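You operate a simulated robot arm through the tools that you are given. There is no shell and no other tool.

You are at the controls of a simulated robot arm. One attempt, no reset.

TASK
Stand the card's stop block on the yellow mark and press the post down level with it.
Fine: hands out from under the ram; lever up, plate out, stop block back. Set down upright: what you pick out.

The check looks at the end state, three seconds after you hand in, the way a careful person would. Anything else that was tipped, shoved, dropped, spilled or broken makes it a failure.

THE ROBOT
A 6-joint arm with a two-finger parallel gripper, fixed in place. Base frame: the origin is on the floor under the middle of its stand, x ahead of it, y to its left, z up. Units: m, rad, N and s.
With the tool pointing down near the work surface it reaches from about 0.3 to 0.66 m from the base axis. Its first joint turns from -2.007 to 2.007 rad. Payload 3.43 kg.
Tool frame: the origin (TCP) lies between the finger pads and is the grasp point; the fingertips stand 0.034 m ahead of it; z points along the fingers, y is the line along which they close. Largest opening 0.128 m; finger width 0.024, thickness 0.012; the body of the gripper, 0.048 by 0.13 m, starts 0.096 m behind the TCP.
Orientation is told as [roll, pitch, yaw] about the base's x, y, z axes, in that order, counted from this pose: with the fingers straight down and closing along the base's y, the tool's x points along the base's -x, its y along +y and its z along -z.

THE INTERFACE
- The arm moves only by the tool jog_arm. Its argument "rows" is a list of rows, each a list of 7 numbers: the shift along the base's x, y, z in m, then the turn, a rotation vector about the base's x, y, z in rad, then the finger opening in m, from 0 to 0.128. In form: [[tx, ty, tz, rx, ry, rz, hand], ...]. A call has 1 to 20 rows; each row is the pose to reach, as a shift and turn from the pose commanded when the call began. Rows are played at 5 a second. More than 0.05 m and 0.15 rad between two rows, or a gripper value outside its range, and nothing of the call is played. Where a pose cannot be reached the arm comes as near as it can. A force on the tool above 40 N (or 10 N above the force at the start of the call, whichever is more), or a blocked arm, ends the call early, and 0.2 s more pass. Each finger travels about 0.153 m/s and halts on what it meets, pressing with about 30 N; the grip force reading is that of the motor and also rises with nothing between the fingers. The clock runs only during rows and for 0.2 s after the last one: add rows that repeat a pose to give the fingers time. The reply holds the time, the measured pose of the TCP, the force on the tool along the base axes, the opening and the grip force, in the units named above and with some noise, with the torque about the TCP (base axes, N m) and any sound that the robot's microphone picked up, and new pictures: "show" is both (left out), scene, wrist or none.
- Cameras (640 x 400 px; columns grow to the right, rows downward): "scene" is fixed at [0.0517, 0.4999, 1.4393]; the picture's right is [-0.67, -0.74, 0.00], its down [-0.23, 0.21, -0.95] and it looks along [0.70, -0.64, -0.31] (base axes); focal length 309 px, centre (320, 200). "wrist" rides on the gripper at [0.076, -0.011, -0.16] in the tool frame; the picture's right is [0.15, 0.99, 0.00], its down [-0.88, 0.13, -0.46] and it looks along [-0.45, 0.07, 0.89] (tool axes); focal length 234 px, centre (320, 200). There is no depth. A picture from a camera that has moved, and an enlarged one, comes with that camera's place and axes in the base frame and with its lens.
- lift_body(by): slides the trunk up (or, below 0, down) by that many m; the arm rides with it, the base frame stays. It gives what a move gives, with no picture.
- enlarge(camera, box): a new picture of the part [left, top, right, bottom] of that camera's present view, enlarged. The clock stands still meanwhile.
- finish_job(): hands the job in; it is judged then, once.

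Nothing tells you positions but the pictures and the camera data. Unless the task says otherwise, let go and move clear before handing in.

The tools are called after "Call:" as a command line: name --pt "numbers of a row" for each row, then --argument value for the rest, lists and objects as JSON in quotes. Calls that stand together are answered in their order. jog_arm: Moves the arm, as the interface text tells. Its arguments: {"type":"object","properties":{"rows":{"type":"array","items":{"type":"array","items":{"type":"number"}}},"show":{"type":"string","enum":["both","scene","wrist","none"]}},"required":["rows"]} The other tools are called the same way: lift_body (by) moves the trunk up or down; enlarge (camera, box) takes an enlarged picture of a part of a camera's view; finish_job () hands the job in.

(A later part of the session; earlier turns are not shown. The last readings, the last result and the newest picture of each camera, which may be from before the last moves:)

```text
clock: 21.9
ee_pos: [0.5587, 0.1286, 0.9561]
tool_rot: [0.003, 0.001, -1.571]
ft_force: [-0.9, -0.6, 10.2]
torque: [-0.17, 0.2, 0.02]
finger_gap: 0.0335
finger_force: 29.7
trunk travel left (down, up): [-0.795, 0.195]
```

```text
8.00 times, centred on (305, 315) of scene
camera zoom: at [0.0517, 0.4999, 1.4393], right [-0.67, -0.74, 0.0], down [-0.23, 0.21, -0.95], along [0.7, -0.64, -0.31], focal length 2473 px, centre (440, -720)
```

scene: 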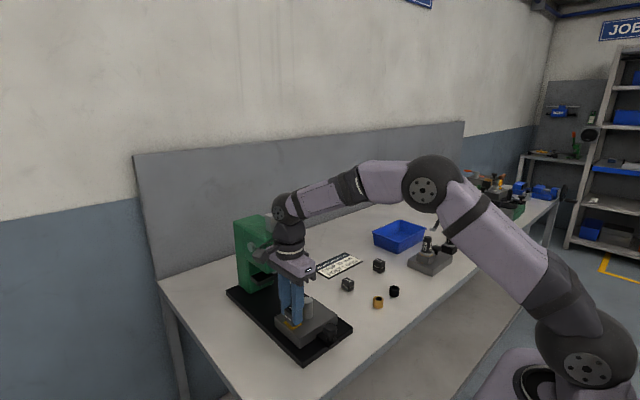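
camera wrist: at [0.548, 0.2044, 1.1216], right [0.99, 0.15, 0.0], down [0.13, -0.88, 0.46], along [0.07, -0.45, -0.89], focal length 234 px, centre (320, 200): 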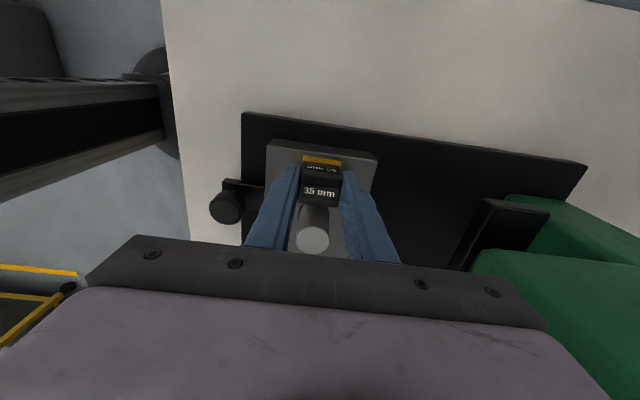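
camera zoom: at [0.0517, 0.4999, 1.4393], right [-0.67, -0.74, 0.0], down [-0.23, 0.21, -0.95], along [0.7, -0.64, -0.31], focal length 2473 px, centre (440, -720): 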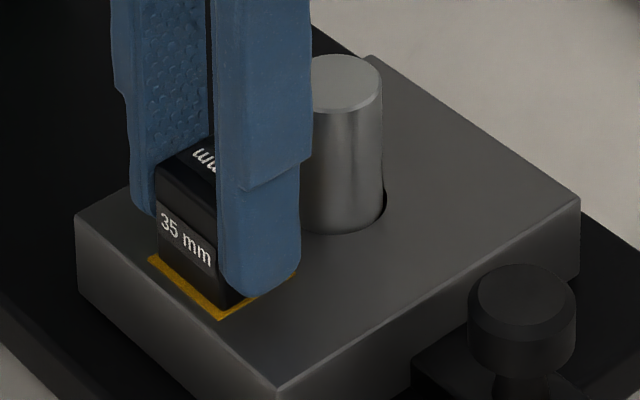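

The block has touched down (10 N upward) on the mark. I'll open the fingers and then lift straight up.

Call:
jog_arm --pt "0 0 0.0005 0 0 0 0.04" --pt "0 0 0.0005 0 0 0 0.06" --pt "0 0 0.0005 0 0 0 0.06"

Call:
enlarge --camera "wrist" --box '[240, 100, 400, 260]'

Call:
enlarge --camera "scene" --box '[280, 290, 330, 340]'

```text
clock: 22.7
ee_pos: [0.5598, 0.1271, 0.9546]
tool_rot: [-0.002, 0.0, -1.573]
ft_force: [-0.1, 1.1, -0.7]
torque: [0.0, 0.03, 0.01]
finger_gap: 0.0601
finger_force: 0.1
trunk travel left (down, up): [-0.795, 0.195]
camera wrist: at [0.5483, 0.2042, 1.115], right [0.99, 0.15, 0.0], down [0.13, -0.88, 0.46], along [0.07, -0.45, -0.89], focal length 234 px, centre (320, 200)
```

scene: 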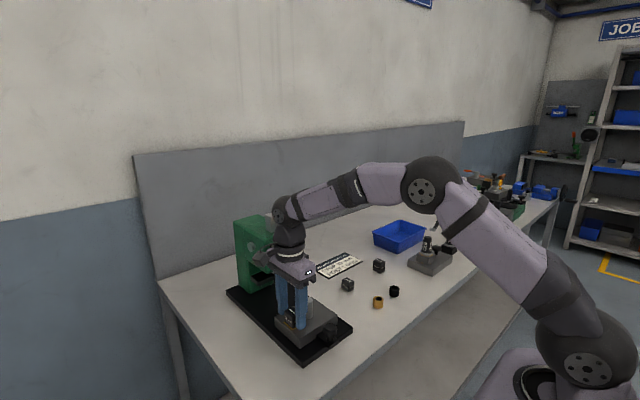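
wrist: 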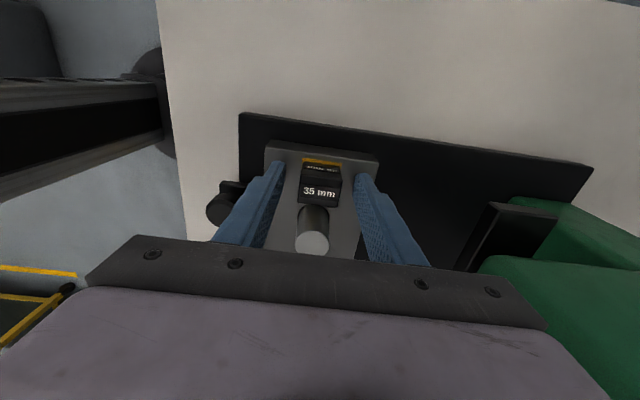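

```text
2.50 times, centred on (320, 180) of wrist
camera zoom: at [0.5483, 0.2042, 1.115], right [0.99, 0.15, 0.0], down [0.13, -0.88, 0.46], along [0.07, -0.45, -0.89], focal length 585 px, centre (320, 250)
```

zoom: 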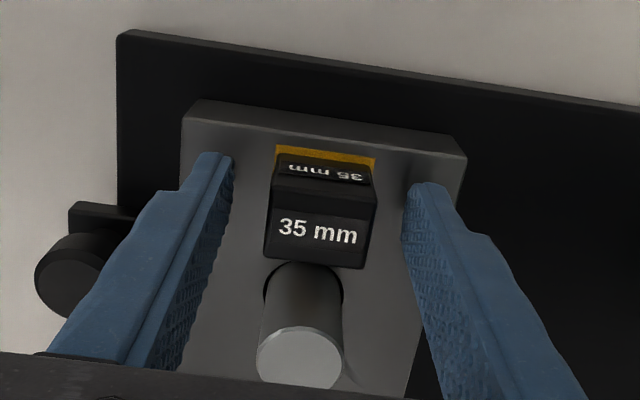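

```text
8.00 times, centred on (305, 315) of scene
camera zoom: at [0.0517, 0.4999, 1.4393], right [-0.67, -0.74, 0.0], down [-0.23, 0.21, -0.95], along [0.7, -0.64, -0.31], focal length 2473 px, centre (440, -720)
```

zoom: 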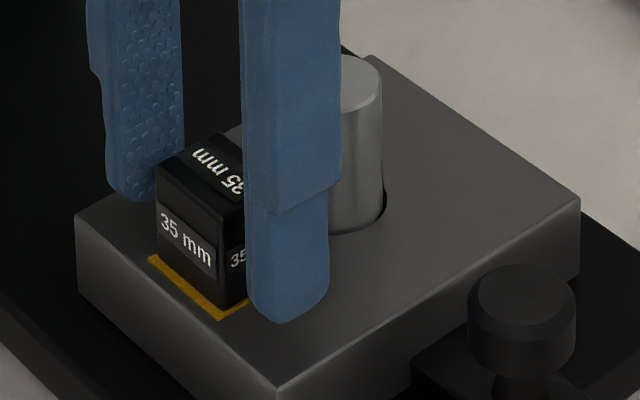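

The block stands upright on the mark. I'll raise the hand straight up, draw back and turn it to its original yaw for the plate's knob.

Call:
jog_arm --pt "0 0 0.02 0 0 0 0.06" --pt "0 0 0.05 0 0 0 0.06" --pt "0 0 0.09 0 0 0 0.06" --pt "-0.04 0 0.09 0 0 0 0.06" --pt "-0.08 -0.02 0.09 0 0 0.13 0.07" --pt "-0.1 -0.04 0.09 0 0 0.26 0.07" --pt "-0.1 -0.053 0.09 0 0 0.39 0.07" --pt "-0.1 -0.053 0.09 0 0 0.52 0.07" --pt "-0.1 -0.053 0.09 0 0 0.65 0.07" --pt "-0.1 -0.053 0.09 0 0 0.78 0.07" --pt "-0.1 -0.053 0.09 0 0 0.91 0.07" --pt "-0.1 -0.053 0.09 0 0 1.04 0.07" --pt "-0.1 -0.053 0.09 0 0 1.17 0.07" --pt "-0.1 -0.053 0.09 0 0 1.3 0.07" --pt "-0.1 -0.053 0.09 0 0 1.43 0.07" --pt "-0.1 -0.053 0.09 0 0 1.5708 0.07" --pt "-0.1 -0.053 0.09 0 0 1.5708 0.07"

Call:
enlarge --camera "wrist" --box '[240, 100, 400, 260]'

Call:
enlarge --camera "scene" --box '[220, 180, 360, 360]'

```text
clock: 26.3
ee_pos: [0.4608, 0.0753, 1.0452]
tool_rot: [0.0, 0.0, 0.002]
ft_force: [0.7, 1.0, 0.5]
torque: [-0.01, -0.03, -0.01]
finger_gap: 0.0701
finger_force: 0.0
trunk travel left (down, up): [-0.795, 0.195]
camera wrist: at [0.3838, 0.0641, 1.205], right [-0.15, 0.99, 0.0], down [0.88, 0.13, 0.46], along [0.45, 0.07, -0.89], focal length 234 px, centre (320, 200)
```

scene: 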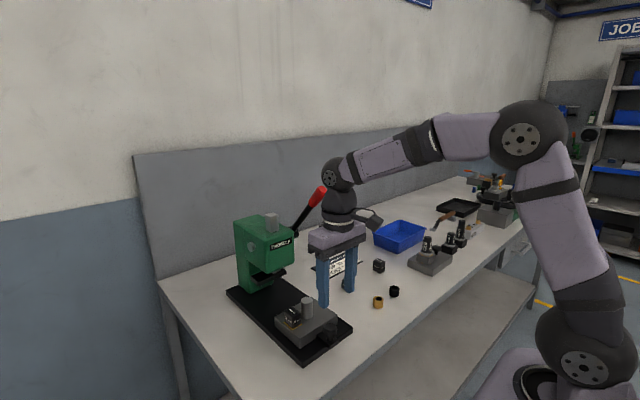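
wrist: 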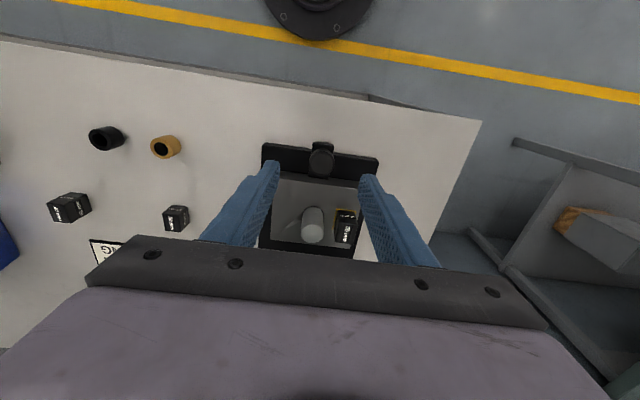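

```text
2.50 times, centred on (320, 180) of wrist
camera zoom: at [0.3838, 0.0641, 1.205], right [-0.15, 0.99, 0.0], down [0.88, 0.13, 0.46], along [0.45, 0.07, -0.89], focal length 585 px, centre (320, 250)
```

zoom: 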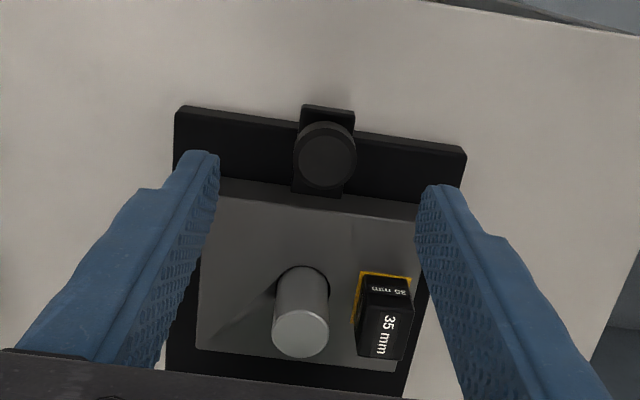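

```text
2.22 times, centred on (290, 270) of scene
camera zoom: at [0.0517, 0.4999, 1.4393], right [-0.67, -0.74, 0.0], down [-0.23, 0.21, -0.95], along [0.7, -0.64, -0.31], focal length 687 px, centre (387, 44)
```

zoom: 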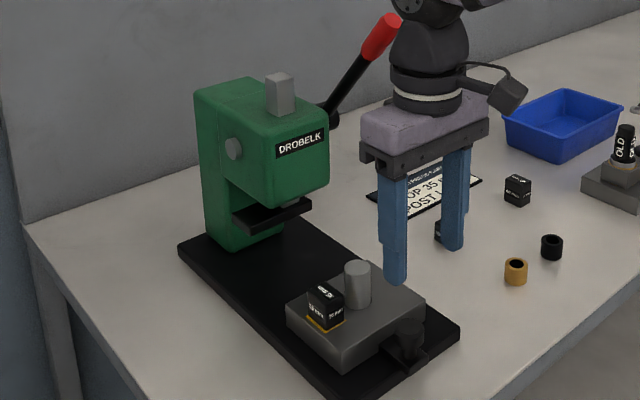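

The knob's cap is about 30 mm wide at (0.473, 0.082) with its top near z 0.931. To keep the wrist clear of the lever I'll tilt the hand back toward the robot by 0.4 rad and come over the knob.

Call:
jog_arm --pt "0 0.003 0 0 -0.13 0 0.06" --pt "0.004 0.006 -0.01 0 -0.26 0 0.06" --pt "0.008 0.007 -0.03 0 -0.4 0 0.06" --pt "0.008 0.007 -0.05 0 -0.4 0 0.06" --pt "0.008 0.007 -0.05 0 -0.4 0 0.06"

Call:
enlarge --camera "wrist" --box '[240, 100, 400, 260]'

Call:
enlarge --camera "scene" --box '[260, 240, 360, 360]'

```text
clock: 27.5
ee_pos: [0.4676, 0.0814, 0.9957]
tool_rot: [0.001, -0.4, 0.001]
ft_force: [-1.0, 0.0, -1.0]
torque: [0.01, 0.01, 0.01]
finger_gap: 0.0603
finger_force: 0.1
trunk travel left (down, up): [-0.795, 0.195]
camera wrist: at [0.3353, 0.0711, 1.1127], right [-0.13, 0.99, -0.06], down [0.63, 0.13, 0.76], along [0.76, 0.07, -0.64], focal length 234 px, centre (320, 200)
```

scene: 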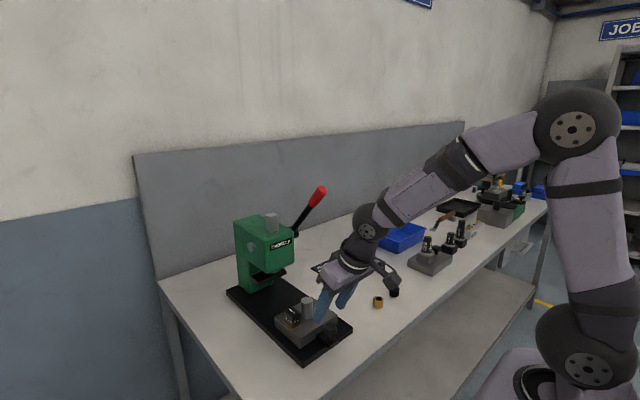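
wrist: 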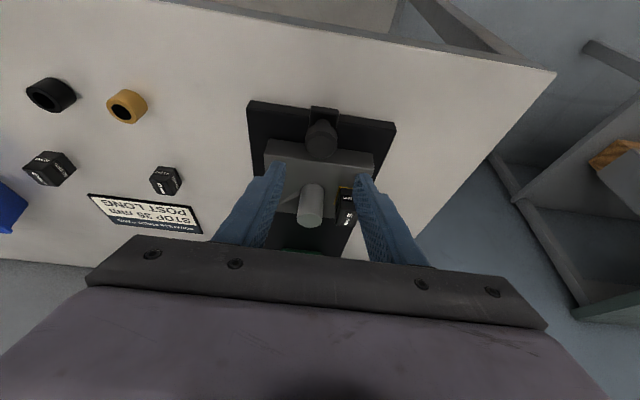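

```text
2.50 times, centred on (320, 180) of wrist
camera zoom: at [0.3353, 0.0711, 1.1127], right [-0.13, 0.99, -0.06], down [0.63, 0.13, 0.76], along [0.76, 0.07, -0.64], focal length 585 px, centre (320, 250)
```

zoom: 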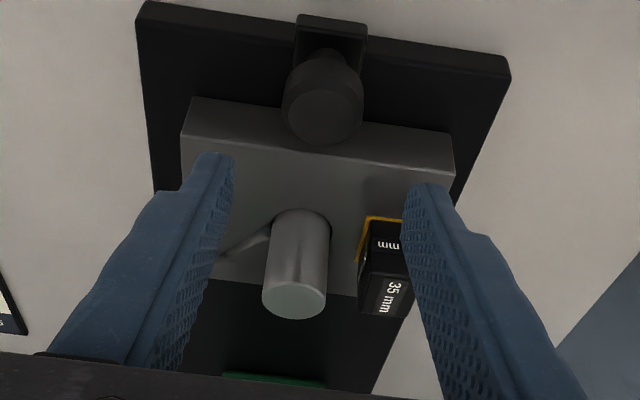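

```text
3.33 times, centred on (310, 300) of scene
camera zoom: at [0.0517, 0.4999, 1.4393], right [-0.67, -0.74, 0.0], down [-0.23, 0.21, -0.95], along [0.7, -0.64, -0.31], focal length 1030 px, centre (353, -133)
```

zoom: 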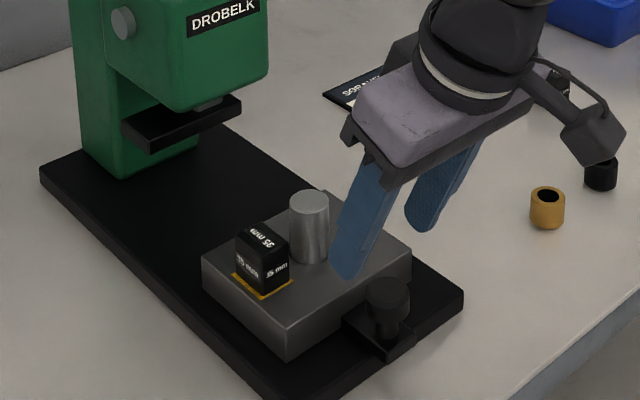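

The knob measurement agrees at (0.473, 0.082). I'll lower so the finger pads flank the knob's cap, with the tips staying in front of the plate.

Call:
jog_arm --pt "0 0.001 -0.02 0 0 0 0.06" --pt "0 0.001 -0.04 0 0 0 0.06" --pt "0 0.001 -0.056 0 0 0 0.06" --pt "0 0.001 -0.056 0 0 0 0.06"

Call:
enlarge --camera "wrist" --box '[240, 80, 400, 240]'

Call:
enlarge --camera "scene" --box '[270, 270, 360, 360]'

```text
clock: 28.5
ee_pos: [0.4668, 0.0826, 0.9371]
tool_rot: [-0.001, -0.4, 0.0]
ft_force: [0.1, -1.0, 0.5]
torque: [0.01, -0.01, 0.0]
finger_gap: 0.0601
finger_force: 0.1
trunk travel left (down, up): [-0.795, 0.195]
camera wrist: at [0.3354, 0.0718, 1.0565], right [-0.13, 0.99, -0.06], down [0.63, 0.13, 0.76], along [0.76, 0.07, -0.64], focal length 234 px, centre (320, 200)
```

scene: 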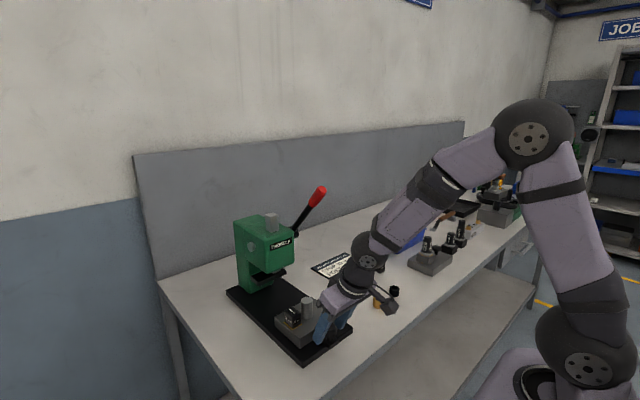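
wrist: 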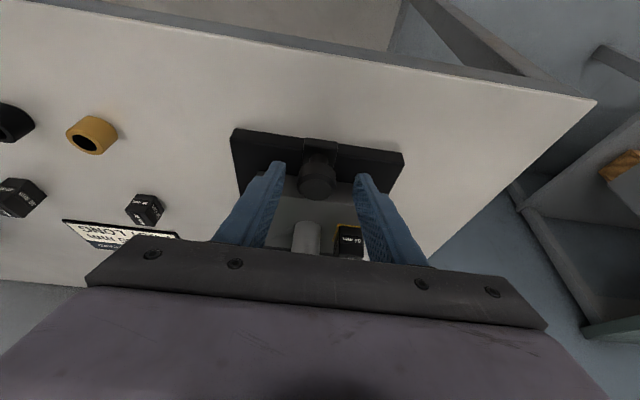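

```text
2.50 times, centred on (320, 160) of wrist
camera zoom: at [0.3354, 0.0718, 1.0565], right [-0.13, 0.99, -0.06], down [0.63, 0.13, 0.76], along [0.76, 0.07, -0.64], focal length 585 px, centre (320, 300)
```

zoom: 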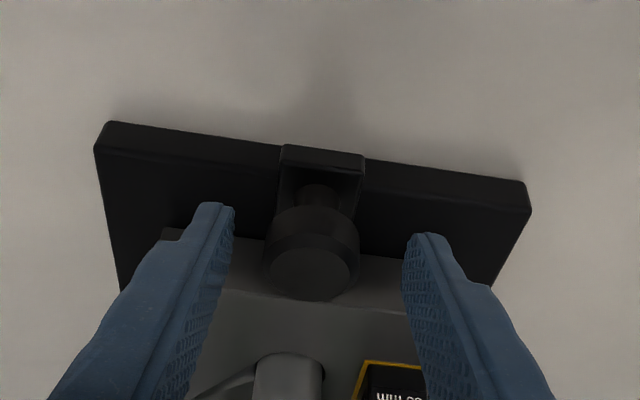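

```text
4.44 times, centred on (315, 315) of scene
camera zoom: at [0.0517, 0.4999, 1.4393], right [-0.67, -0.74, 0.0], down [-0.23, 0.21, -0.95], along [0.7, -0.64, -0.31], focal length 1374 px, centre (342, -311)
```

zoom: 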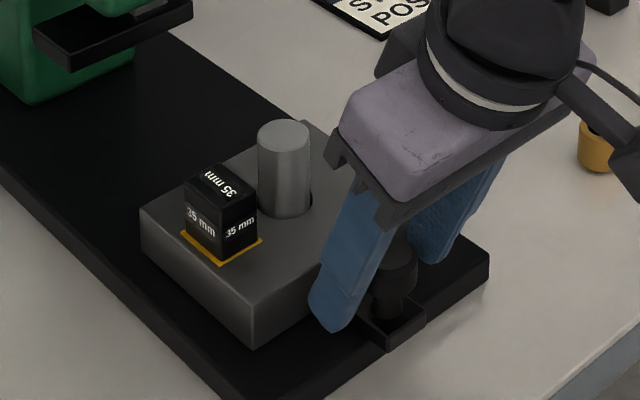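

The fingers flank the knob. I'll close on it.

Call:
jog_arm --pt "0 0 0 0 0 0 0.045" --pt "0 0 0 0 0 0 0.03" --pt "0 0 0 0 0 0 0.015" --pt "0 0 0 0 0 0 0.015" --show "wrist"

```text
clock: 29.5
ee_pos: [0.4676, 0.0789, 0.9392]
tool_rot: [-0.001, -0.399, 0.0]
ft_force: [2.1, -17.9, 1.8]
torque: [-0.84, 0.29, -0.22]
finger_gap: 0.03
finger_force: 45.0
trunk travel left (down, up): [-0.795, 0.195]
camera wrist: at [0.3357, 0.0691, 1.0567], right [-0.13, 0.99, -0.06], down [0.64, 0.13, 0.76], along [0.76, 0.07, -0.65], focal length 234 px, centre (320, 200)
```

wrist: 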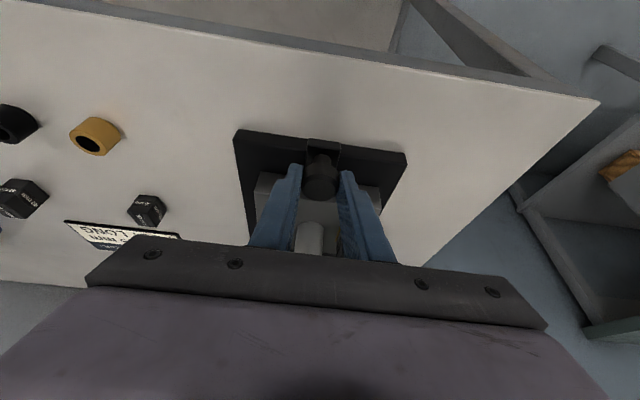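

The grip pulls 18 N sideways, so the knob sits about 2–3 mm to -y of my commanded pose. I'll ease the hand that way to relieve it.

Call:
jog_arm --pt "0 -0.0015 0 0 0 0 0.015" --pt "0 -0.003 0 0 0 0 0.015" --pt "0 -0.003 0 0 0 0 0.015" --show "none"

```text
clock: 30.3
ee_pos: [0.4674, 0.0806, 0.9383]
tool_rot: [0.002, -0.4, 0.0]
ft_force: [2.3, -5.0, -2.0]
torque: [0.27, 0.97, -0.04]
finger_gap: 0.0303
finger_force: 45.1
trunk travel left (down, up): [-0.795, 0.195]
```

Side force is down to 5 N. Now I'll push the plate in gently a couple of centimetres and watch the force.

Call:
jog_arm --pt "0.003 -0.001 0 0 0 0 0.015" --pt "0.008 -0.001 0 0 0 0 0.015" --pt "0.014 -0.001 0 0 0 0 0.015" --pt "0.02 -0.001 0 0 0 0 0.015" --pt "0.02 -0.001 0 0 0 0 0.015"

Call:
enlarge --camera "scene" --box '[220, 200, 360, 360]'

```text
clock: 31.5
ee_pos: [0.4879, 0.0807, 0.9388]
tool_rot: [0.001, -0.402, -0.001]
ft_force: [-1.6, 5.9, -6.4]
torque: [0.52, 0.01, -0.06]
finger_gap: 0.0302
finger_force: 45.7
trunk travel left (down, up): [-0.795, 0.195]
camera wrist: at [0.3559, 0.069, 1.0565], right [-0.14, 0.99, -0.06], down [0.63, 0.13, 0.76], along [0.76, 0.07, -0.64], focal length 234 px, centre (320, 200)
```

scene: 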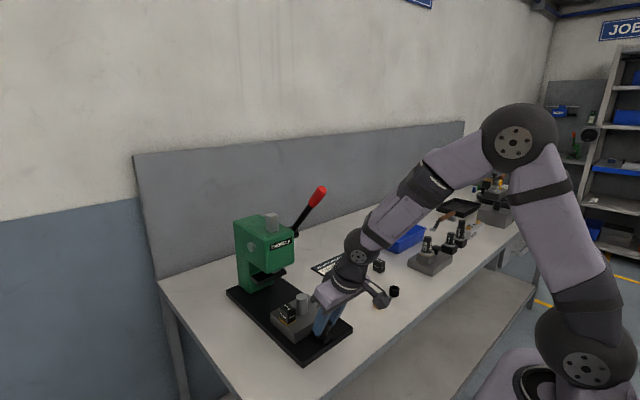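
wrist: 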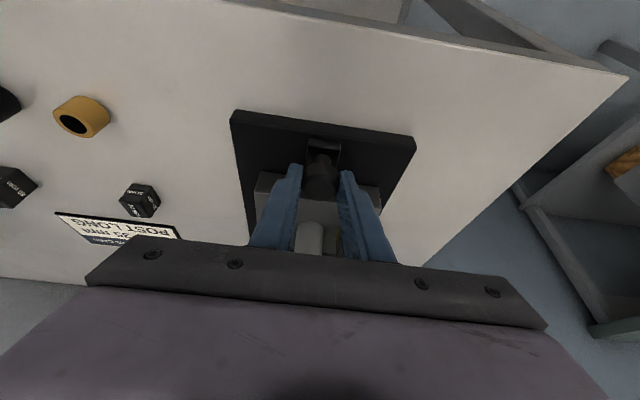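

```text
2.50 times, centred on (290, 280) of scene
camera zoom: at [0.0517, 0.4999, 1.4393], right [-0.67, -0.74, 0.0], down [-0.23, 0.21, -0.95], along [0.7, -0.64, -0.31], focal length 773 px, centre (395, 0)
```

zoom: 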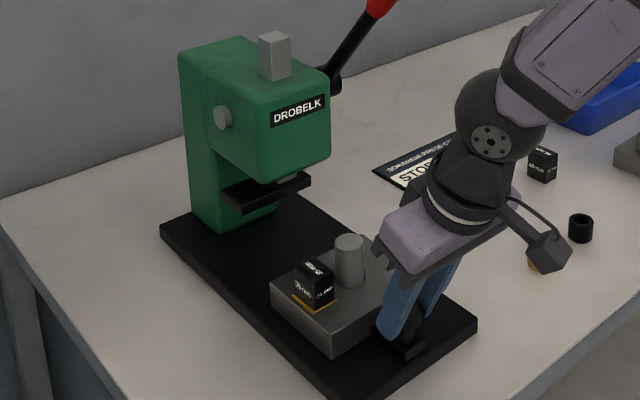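

The plate slides easily with the block riding on it. I'll push on until the post is just in front of the ram pad, then check the height clearance.

Call:
jog_arm --pt "0.008 -0.001 0 0 0 0 0.015" --pt "0.018 -0.001 0 0 0 0 0.015" --pt "0.028 -0.001 0 0 0 0 0.015" --pt "0.038 -0.001 0 0 0 0 0.015" --pt "0.048 -0.001 0 0 0 0 0.015" --pt "0.058 -0.001 0 0 0 0 0.015" --pt "0.066 -0.001 0 0 0 0 0.015" --pt "0.07 -0.001 0 0 0 0 0.015" --pt "0.07 -0.001 0 0 0 0 0.015"

Call:
enlarge --camera "scene" --box '[220, 200, 340, 340]'

Call:
enlarge --camera "wrist" --box '[220, 100, 420, 260]'

```text
clock: 33.5
ee_pos: [0.5562, 0.0801, 0.9381]
tool_rot: [-0.001, -0.399, 0.001]
ft_force: [-1.9, 14.3, -5.1]
torque: [0.38, 0.9, 0.27]
finger_gap: 0.0304
finger_force: 44.6
trunk travel left (down, up): [-0.795, 0.195]
camera wrist: at [0.4258, 0.0692, 1.0566], right [-0.14, 0.99, -0.06], down [0.63, 0.13, 0.76], along [0.76, 0.07, -0.65], focal length 234 px, centre (320, 200)
```

scene: 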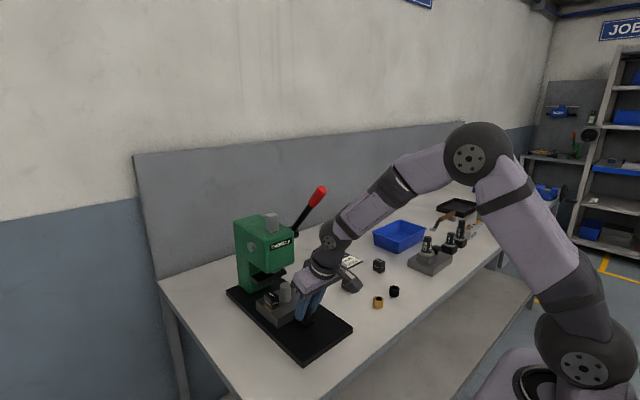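
wrist: 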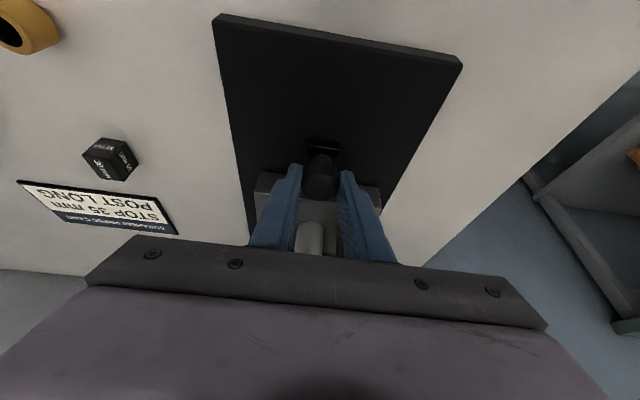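

```text
2.86 times, centred on (280, 270) of scene
camera zoom: at [0.0517, 0.4999, 1.4393], right [-0.67, -0.74, 0.0], down [-0.23, 0.21, -0.95], along [0.7, -0.64, -0.31], focal length 883 px, centre (434, 0)
```

zoom: 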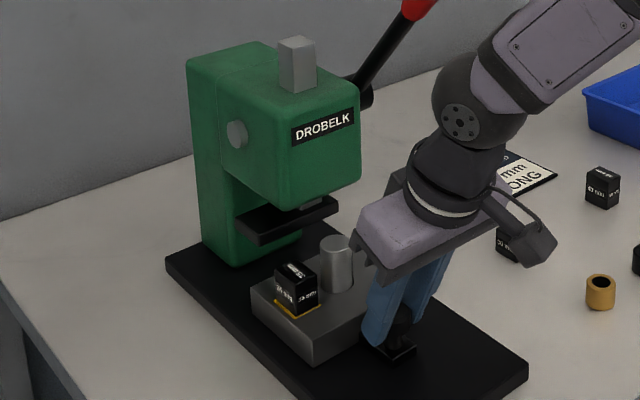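

```text
2.50 times, centred on (320, 180) of wrist
camera zoom: at [0.4258, 0.0692, 1.0566], right [-0.14, 0.99, -0.06], down [0.63, 0.13, 0.76], along [0.76, 0.07, -0.65], focal length 585 px, centre (320, 250)
```

zoom: 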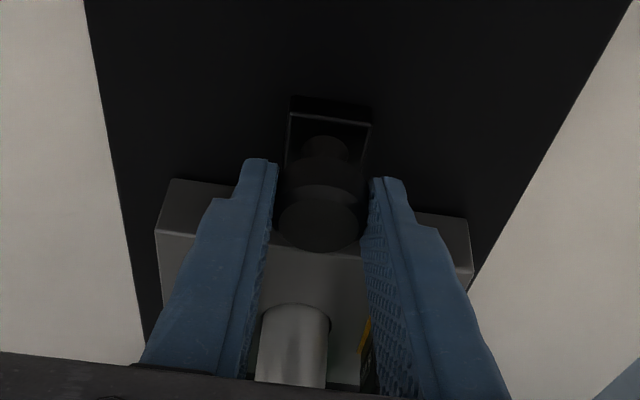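

The post is now just short of the ram pad and the head is clear. I'll correct y by 1.5 mm and push on in small steps, watching the force.

Call:
jog_arm --pt "0.003 0.0015 0 0 0 0 0.015" --pt "0.009 0.0015 0 0 0 0 0.015" --pt "0.015 0.0015 0 0 0 0 0.015" --pt "0.021 0.0015 0 0 0 0 0.015" --pt "0.027 0.0015 0 0 0 0 0.015" --pt "0.03 0.0015 0 0 0 0 0.015" --pt "0.03 0.0015 0 0 0 0 0.015"

Call:
enlarge --camera "scene" --box '[220, 200, 340, 340]'

```text
clock: 35.1
ee_pos: [0.5875, 0.08, 0.9385]
tool_rot: [0.0, -0.398, 0.001]
ft_force: [-1.5, 3.1, -6.2]
torque: [-0.03, 0.03, 0.12]
finger_gap: 0.0303
finger_force: 45.2
trunk travel left (down, up): [-0.795, 0.195]
camera wrist: at [0.4555, 0.0691, 1.0567], right [-0.13, 0.99, -0.06], down [0.63, 0.13, 0.76], along [0.76, 0.07, -0.65], focal length 234 px, centre (320, 200)
```

scene: 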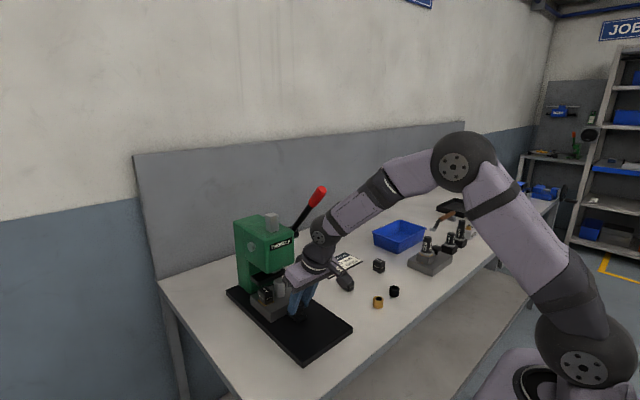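
wrist: 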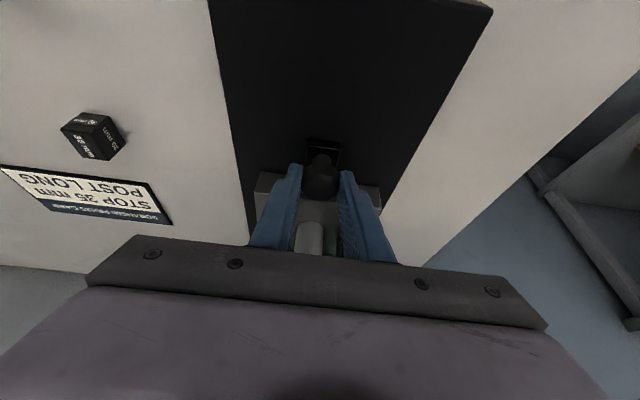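

```text
2.86 times, centred on (280, 270) of scene
camera zoom: at [0.0517, 0.4999, 1.4393], right [-0.67, -0.74, 0.0], down [-0.23, 0.21, -0.95], along [0.7, -0.64, -0.31], focal length 883 px, centre (434, 0)
```

zoom: 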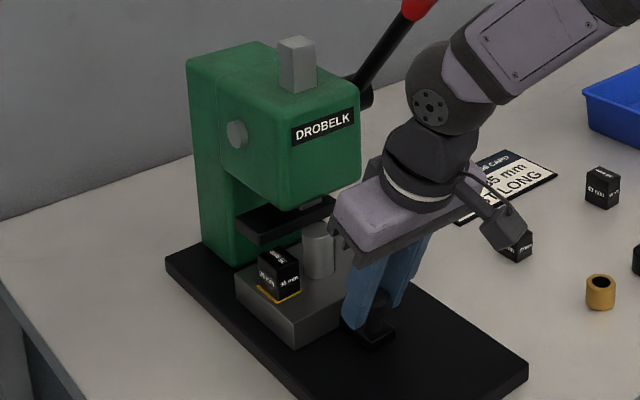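

No resistance. I'll continue another 2 cm and look.

Call:
jog_arm --pt "0.003 0.0003 0 0 0 0 0.015" --pt "0.008 0.0003 0 0 0 0 0.015" --pt "0.013 0.0003 0 0 0 0 0.015" --pt "0.018 0.0003 0 0 0 0 0.015" --pt "0.02 0.0003 0 0 0 0 0.015" --pt "0.02 0.0003 0 0 0 0 0.015"

Call:
enlarge --camera "scene" --box '[230, 230, 330, 330]'

```text
clock: 36.5
ee_pos: [0.6076, 0.0805, 0.9393]
tool_rot: [-0.001, -0.401, 0.0]
ft_force: [-1.9, -1.7, -2.7]
torque: [-0.13, 0.95, 0.0]
finger_gap: 0.0302
finger_force: 45.2
trunk travel left (down, up): [-0.795, 0.195]
camera wrist: at [0.4755, 0.069, 1.0567], right [-0.13, 0.99, -0.06], down [0.63, 0.13, 0.76], along [0.76, 0.07, -0.65], focal length 234 px, centre (320, 200)
```

scene: 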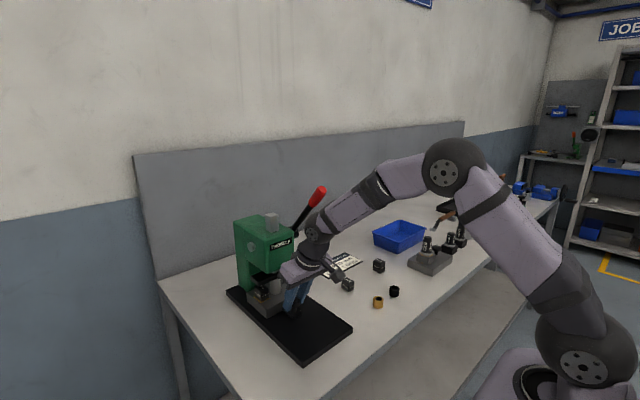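
wrist: 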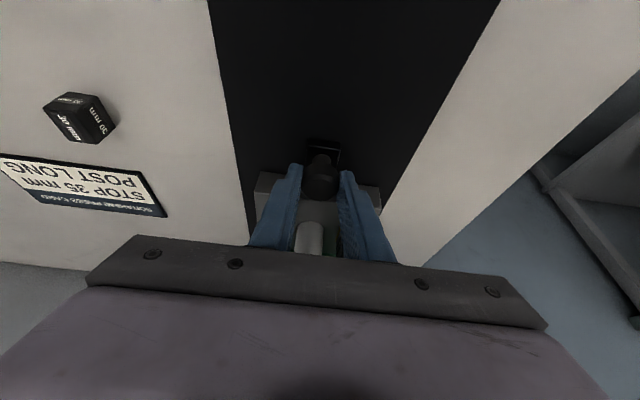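

```text
4.00 times, centred on (280, 280) of scene
camera zoom: at [0.0517, 0.4999, 1.4393], right [-0.67, -0.74, 0.0], down [-0.23, 0.21, -0.95], along [0.7, -0.64, -0.31], focal length 1236 px, centre (480, -120)
```

zoom: 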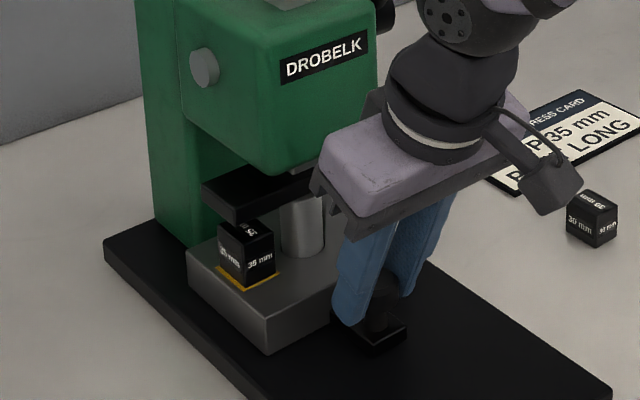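

The post is half under the pad, still sliding freely. I'll advance in 2–3 mm steps until it meets its stop or is centred under the pad.

Call:
jog_arm --pt "0.003 0 0 0 0 0 0.015" --pt "0.006 0 0 0 0 0 0.015" --pt "0.008 0 0 0 0 0 0.015" --pt "0.01 0 0 0 0 0 0.015" --pt "0.01 0 0 0 0 0 0.015" --show "scene"

Call:
enlarge --camera "scene" --box '[230, 230, 330, 330]'

```text
clock: 37.7
ee_pos: [0.6082, 0.0805, 0.938]
tool_rot: [-0.004, -0.387, 0.001]
ft_force: [-33.6, 5.9, 3.8]
torque: [0.56, 0.5, 0.07]
finger_gap: 0.0302
finger_force: 45.1
trunk travel left (down, up): [-0.795, 0.195]
```

scene: 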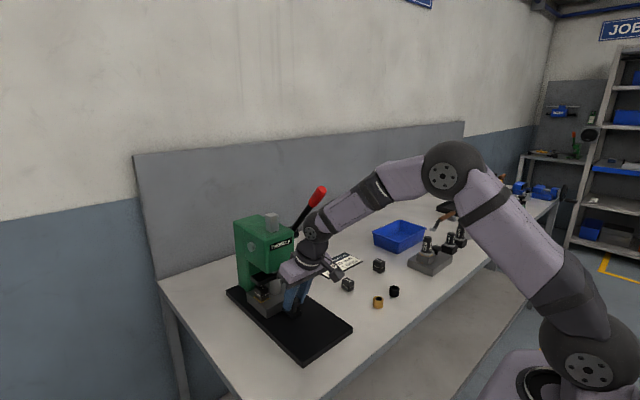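

```text
4.00 times, centred on (280, 280) of scene
camera zoom: at [0.0517, 0.4999, 1.4393], right [-0.67, -0.74, 0.0], down [-0.23, 0.21, -0.95], along [0.7, -0.64, -0.31], focal length 1236 px, centre (480, -120)
```

zoom: 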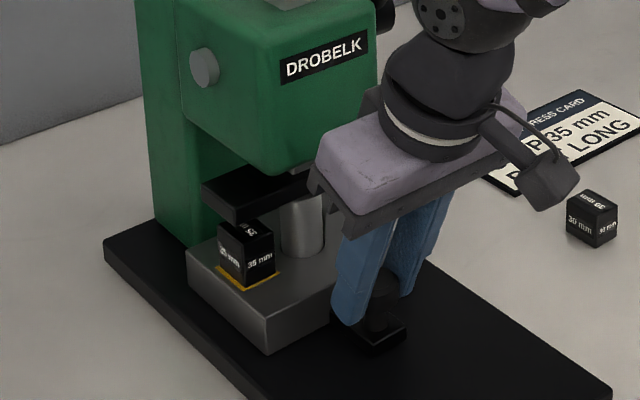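

The plate has hit its stop with the post under the ram pad. I'll relax the push, open the fingers and back out along the finger direction.

Call:
jog_arm --pt "-0.005 0 0 0 0 0 0.015" --pt "-0.0095 0 0 0 0 0 0.015" --pt "-0.0095 0 0 0 0 0 0.035" --pt "-0.0095 0 0 0 0 0 0.06" --pt "-0.0095 0 0 0 0 0 0.06" --show "wrist"

```text
clock: 38.9
ee_pos: [0.6082, 0.0794, 0.9395]
tool_rot: [0.0, -0.4, 0.0]
ft_force: [-0.2, 0.6, 0.1]
torque: [0.03, 0.03, 0.0]
finger_gap: 0.0602
finger_force: 0.1
trunk travel left (down, up): [-0.795, 0.195]
camera wrist: at [0.4759, 0.0688, 1.0569], right [-0.13, 0.99, -0.06], down [0.63, 0.13, 0.76], along [0.76, 0.07, -0.64], focal length 234 px, centre (320, 200)
```

wrist: 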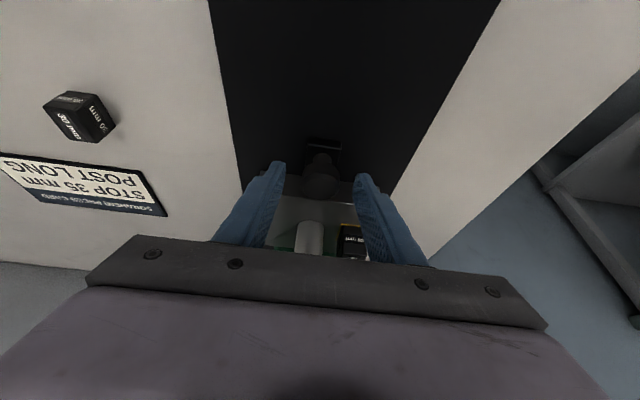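

The fingers are off the knob and the plate stays in. I'll back out along the finger direction and rise so I can look at the lever.

Call:
jog_arm --pt "-0.008 0 0.018 0 0 0 0.06" --pt "-0.022 0 0.052 0 0 0 0.06" --pt "-0.05 0 0.09 0 0 0 0.06" --pt "-0.09 -0.01 0.115 0 0 0 0.06" --pt "-0.13 -0.03 0.13 0 0 0 0.06" --pt "-0.16 -0.06 0.15 0 0 0 0.06" --pt "-0.18 -0.09 0.18 0 0 0 0.06" --pt "-0.18 -0.09 0.21 0 0 0 0.06" --pt "-0.18 -0.09 0.21 0 0 0 0.06"

Call:
enlarge --camera "scene" --box '[220, 170, 340, 330]'

```text
clock: 40.9
ee_pos: [0.4271, -0.0099, 1.1493]
tool_rot: [-0.001, -0.4, 0.0]
ft_force: [0.4, 0.3, -0.5]
torque: [0.02, 0.0, -0.03]
finger_gap: 0.0601
finger_force: 0.0
trunk travel left (down, up): [-0.795, 0.195]
camera wrist: at [0.2947, -0.021, 1.2674], right [-0.14, 0.99, -0.06], down [0.63, 0.13, 0.76], along [0.76, 0.07, -0.64], focal length 234 px, centre (320, 200)
```

scene: 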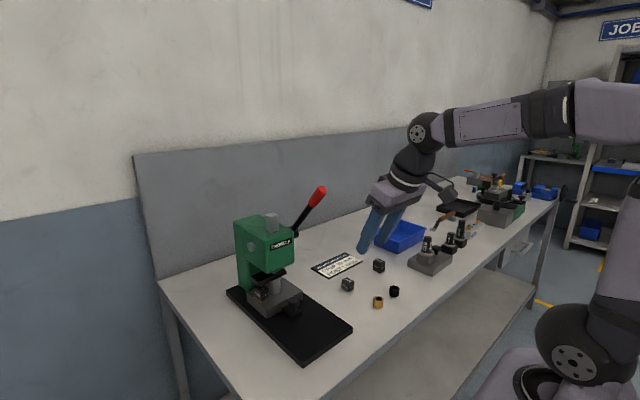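
wrist: 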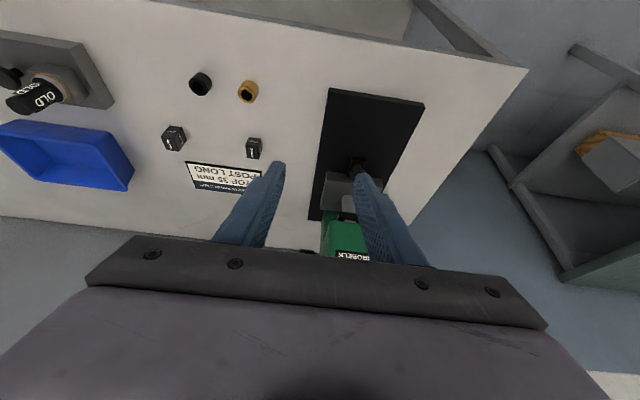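

```text
2.50 times, centred on (280, 250) of scene
camera zoom: at [0.0517, 0.4999, 1.4393], right [-0.67, -0.74, 0.0], down [-0.23, 0.21, -0.95], along [0.7, -0.64, -0.31], focal length 773 px, centre (420, 75)
```

zoom: 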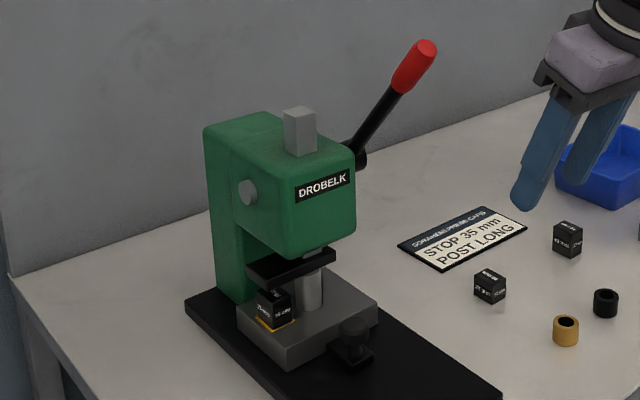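

I'll zoom on the ram pad, block and post, and on the lever.

Call:
enlarge --camera "scene" --box '[235, 255, 305, 325]'

Call:
enlarge --camera "scene" --box '[260, 175, 340, 255]'

```text
5.71 times, centred on (270, 290) of scene
camera zoom: at [0.0517, 0.4999, 1.4393], right [-0.67, -0.74, 0.0], down [-0.23, 0.21, -0.95], along [0.7, -0.64, -0.31], focal length 1766 px, centre (606, -314)
```

zoom: 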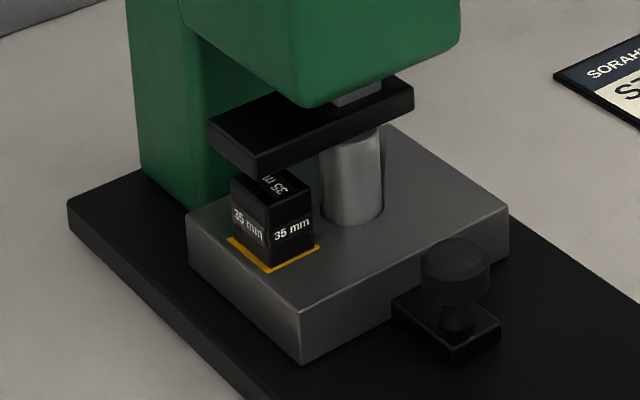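

```text
5.00 times, centred on (300, 215) of scene
camera zoom: at [0.0517, 0.4999, 1.4393], right [-0.67, -0.74, 0.0], down [-0.23, 0.21, -0.95], along [0.7, -0.64, -0.31], focal length 1545 px, centre (420, 125)
```

zoom: 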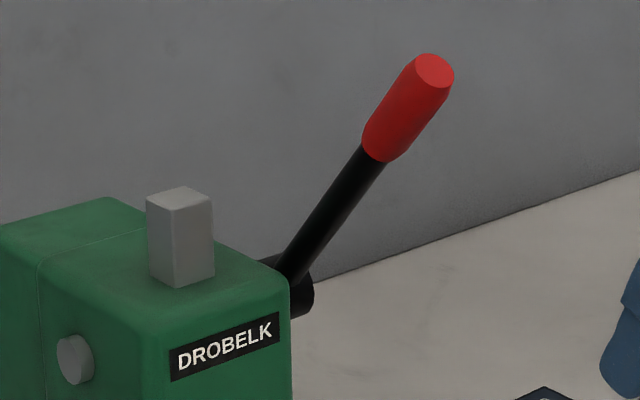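

The pad covers both block and post. Now I'll raise and tilt the hand further so the wrist camera looks at the red lever handle.

Call:
jog_arm --pt "0 0 0.04 0 -0.1 0 0.06" --pt "0 0 0.08 0 -0.2 0 0.06" --pt "0.01 0 0.12 0 -0.3 0 0.06" --pt "0.03 0 0.15 0 -0.4 0 0.06" --pt "0.05 0 0.155 0 -0.4 0 0.06" --pt "0.05 0 0.155 0 -0.4 0 0.06"

Call:
enlarge --camera "wrist" --box '[220, 80, 420, 260]'

```text
clock: 42.3
ee_pos: [0.4784, -0.0094, 1.3052]
tool_rot: [0.001, -0.797, 0.003]
ft_force: [0.1, -0.3, -0.9]
torque: [0.02, -0.03, -0.03]
finger_gap: 0.0599
finger_force: 0.1
out of reach, approached as far as the arm can: row 2, 3, 4
trunk travel left (down, up): [-0.795, 0.195]
camera wrist: at [0.3116, -0.0209, 1.3616], right [-0.1, 0.99, -0.1], down [0.29, 0.13, 0.95], along [0.95, 0.07, -0.3], focal length 234 px, centre (320, 200)
```

scene: 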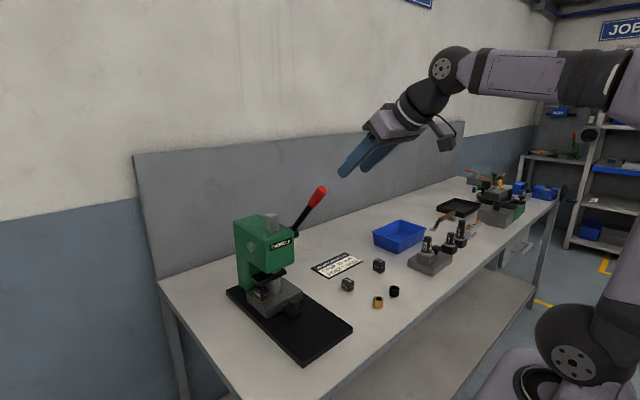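
wrist: 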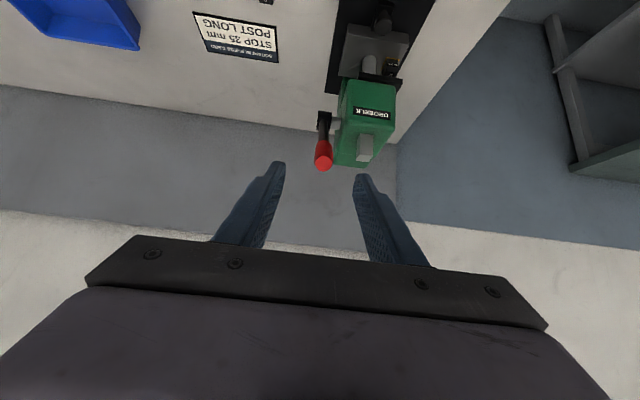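

```text
2.22 times, centred on (320, 170) of wrist
camera zoom: at [0.3116, -0.0209, 1.3616], right [-0.1, 0.99, -0.1], down [0.29, 0.13, 0.95], along [0.95, 0.07, -0.3], focal length 520 px, centre (320, 267)
```

zoom: 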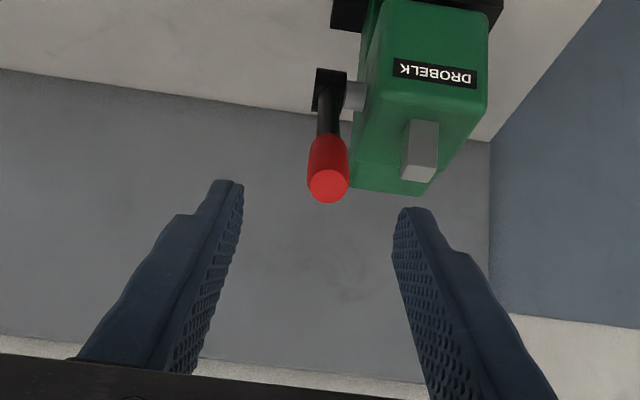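

The lever handle tip is at about (0.594, 0.000, 1.222) with the hub at (0.708, 0.000, 1.071), about 0.19 m long. I'll approach along the handle with the fingers straddling it in y.

Call:
jog_arm --pt "0.02 0.0094 -0.016 0 0 0 0.06" --pt "0.045 0.0094 -0.036 0 0 0 0.06" --pt "0.07 0.0094 -0.056 0 0 0 0.06" --pt "0.07 0.0094 -0.056 0 0 0 0.06"

Call:
enlarge --camera "wrist" --box '[220, 80, 420, 260]'

Call:
enlarge --camera "scene" --box '[260, 140, 400, 270]'

```text
clock: 43.3
ee_pos: [0.5493, -0.0011, 1.2478]
tool_rot: [0.001, -0.801, -0.001]
ft_force: [0.3, -0.5, -1.0]
torque: [-0.03, -0.03, -0.02]
finger_gap: 0.0598
finger_force: 0.0
trunk travel left (down, up): [-0.795, 0.195]
camera wrist: at [0.3809, -0.0123, 1.3052], right [-0.1, 0.99, -0.11], down [0.29, 0.13, 0.95], along [0.95, 0.07, -0.3], focal length 234 px, centre (320, 200)
```

scene: 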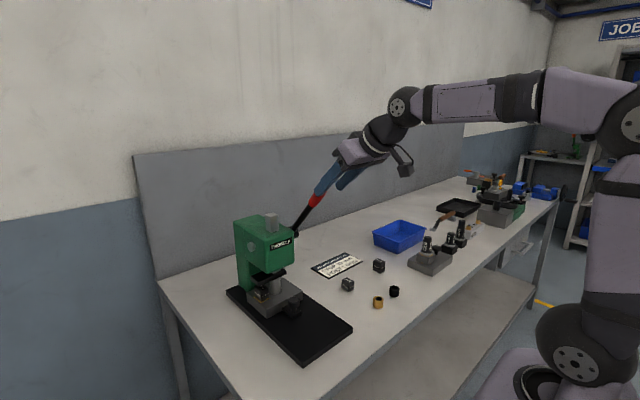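
wrist: 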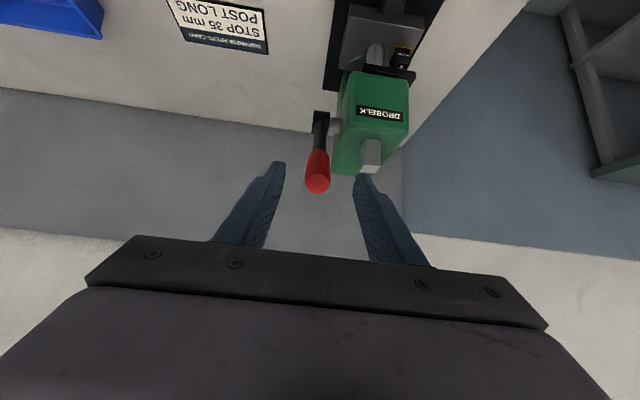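

```text
2.22 times, centred on (320, 170) of wrist
camera zoom: at [0.3809, -0.0123, 1.3052], right [-0.1, 0.99, -0.11], down [0.29, 0.13, 0.95], along [0.95, 0.07, -0.3], focal length 520 px, centre (320, 267)
```

zoom: 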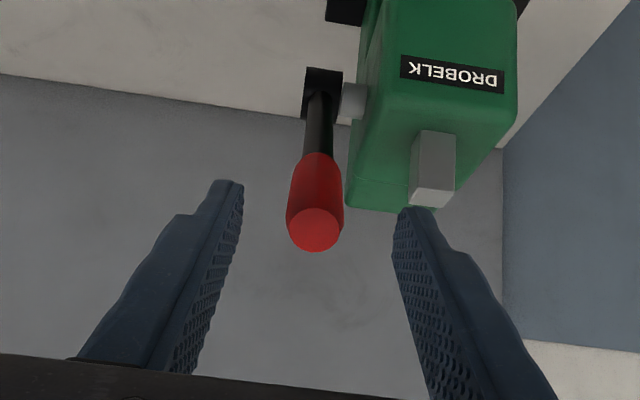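

```text
3.08 times, centred on (330, 205) of scene
camera zoom: at [0.0517, 0.4999, 1.4393], right [-0.67, -0.74, 0.0], down [-0.23, 0.21, -0.95], along [0.7, -0.64, -0.31], focal length 951 px, centre (289, 185)
```

zoom: 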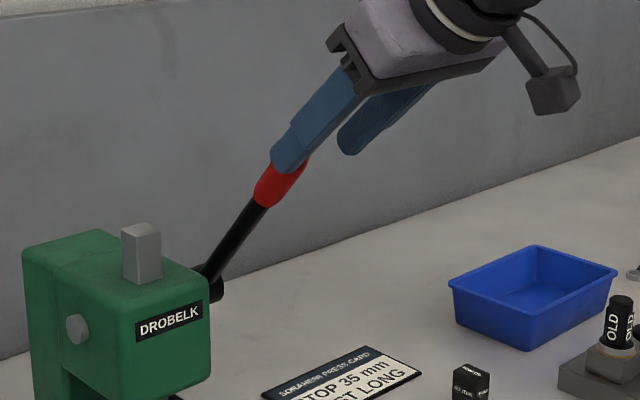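

The handle end lines up between the fingers at (0.594, -0.001, 1.221). I'll move on so the pads are beside the middle of the red grip.

Call:
jog_arm --pt "0.02 0 -0.016 0 0 0 0.06" --pt "0.042 0 -0.033 0 0 0 0.06" --pt "0.062 0 -0.049 0 0 0 0.06" --pt "0.062 0 -0.049 0 0 0 0.06"

Call:
enlarge --camera "wrist" --box '[220, 80, 420, 260]'

Call:
enlarge --camera "scene" --box '[260, 140, 400, 270]'

```text
clock: 44.3
ee_pos: [0.6098, -0.0005, 1.2004]
tool_rot: [0.0, -0.801, 0.0]
ft_force: [0.2, -0.1, 0.2]
torque: [-0.01, 0.02, 0.03]
finger_gap: 0.0599
finger_force: 0.1
trunk travel left (down, up): [-0.795, 0.195]
camera wrist: at [0.4419, -0.0116, 1.2573], right [-0.1, 0.99, -0.11], down [0.29, 0.13, 0.95], along [0.95, 0.07, -0.3], focal length 234 px, centre (320, 200)
```

scene: 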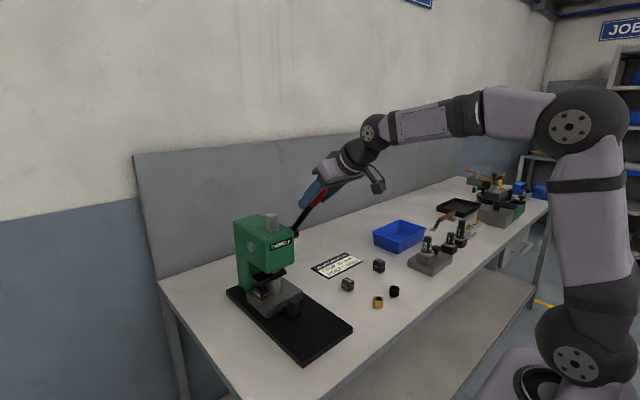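
wrist: 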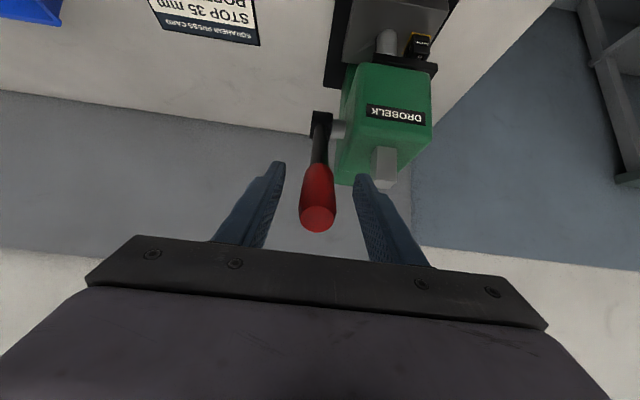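

```text
2.22 times, centred on (320, 170) of wrist
camera zoom: at [0.4419, -0.0116, 1.2573], right [-0.1, 0.99, -0.11], down [0.29, 0.13, 0.95], along [0.95, 0.07, -0.3], focal length 520 px, centre (320, 267)
```

zoom: 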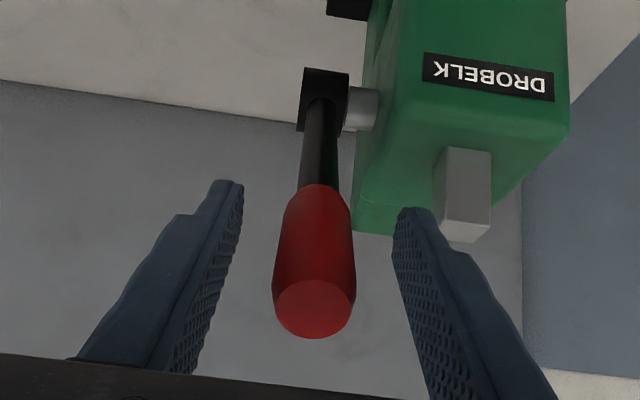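

```text
3.08 times, centred on (330, 205) of scene
camera zoom: at [0.0517, 0.4999, 1.4393], right [-0.67, -0.74, 0.0], down [-0.23, 0.21, -0.95], along [0.7, -0.64, -0.31], focal length 951 px, centre (289, 185)
```

zoom: 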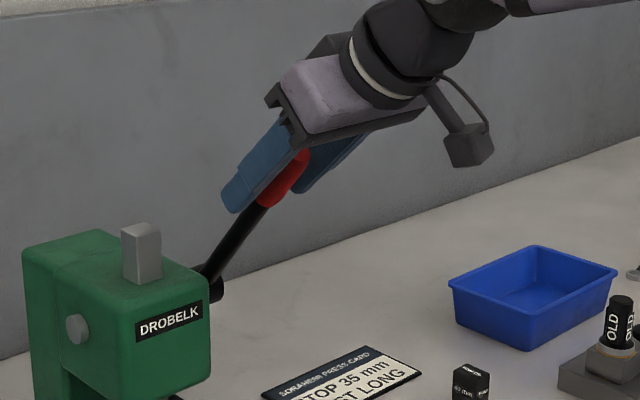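

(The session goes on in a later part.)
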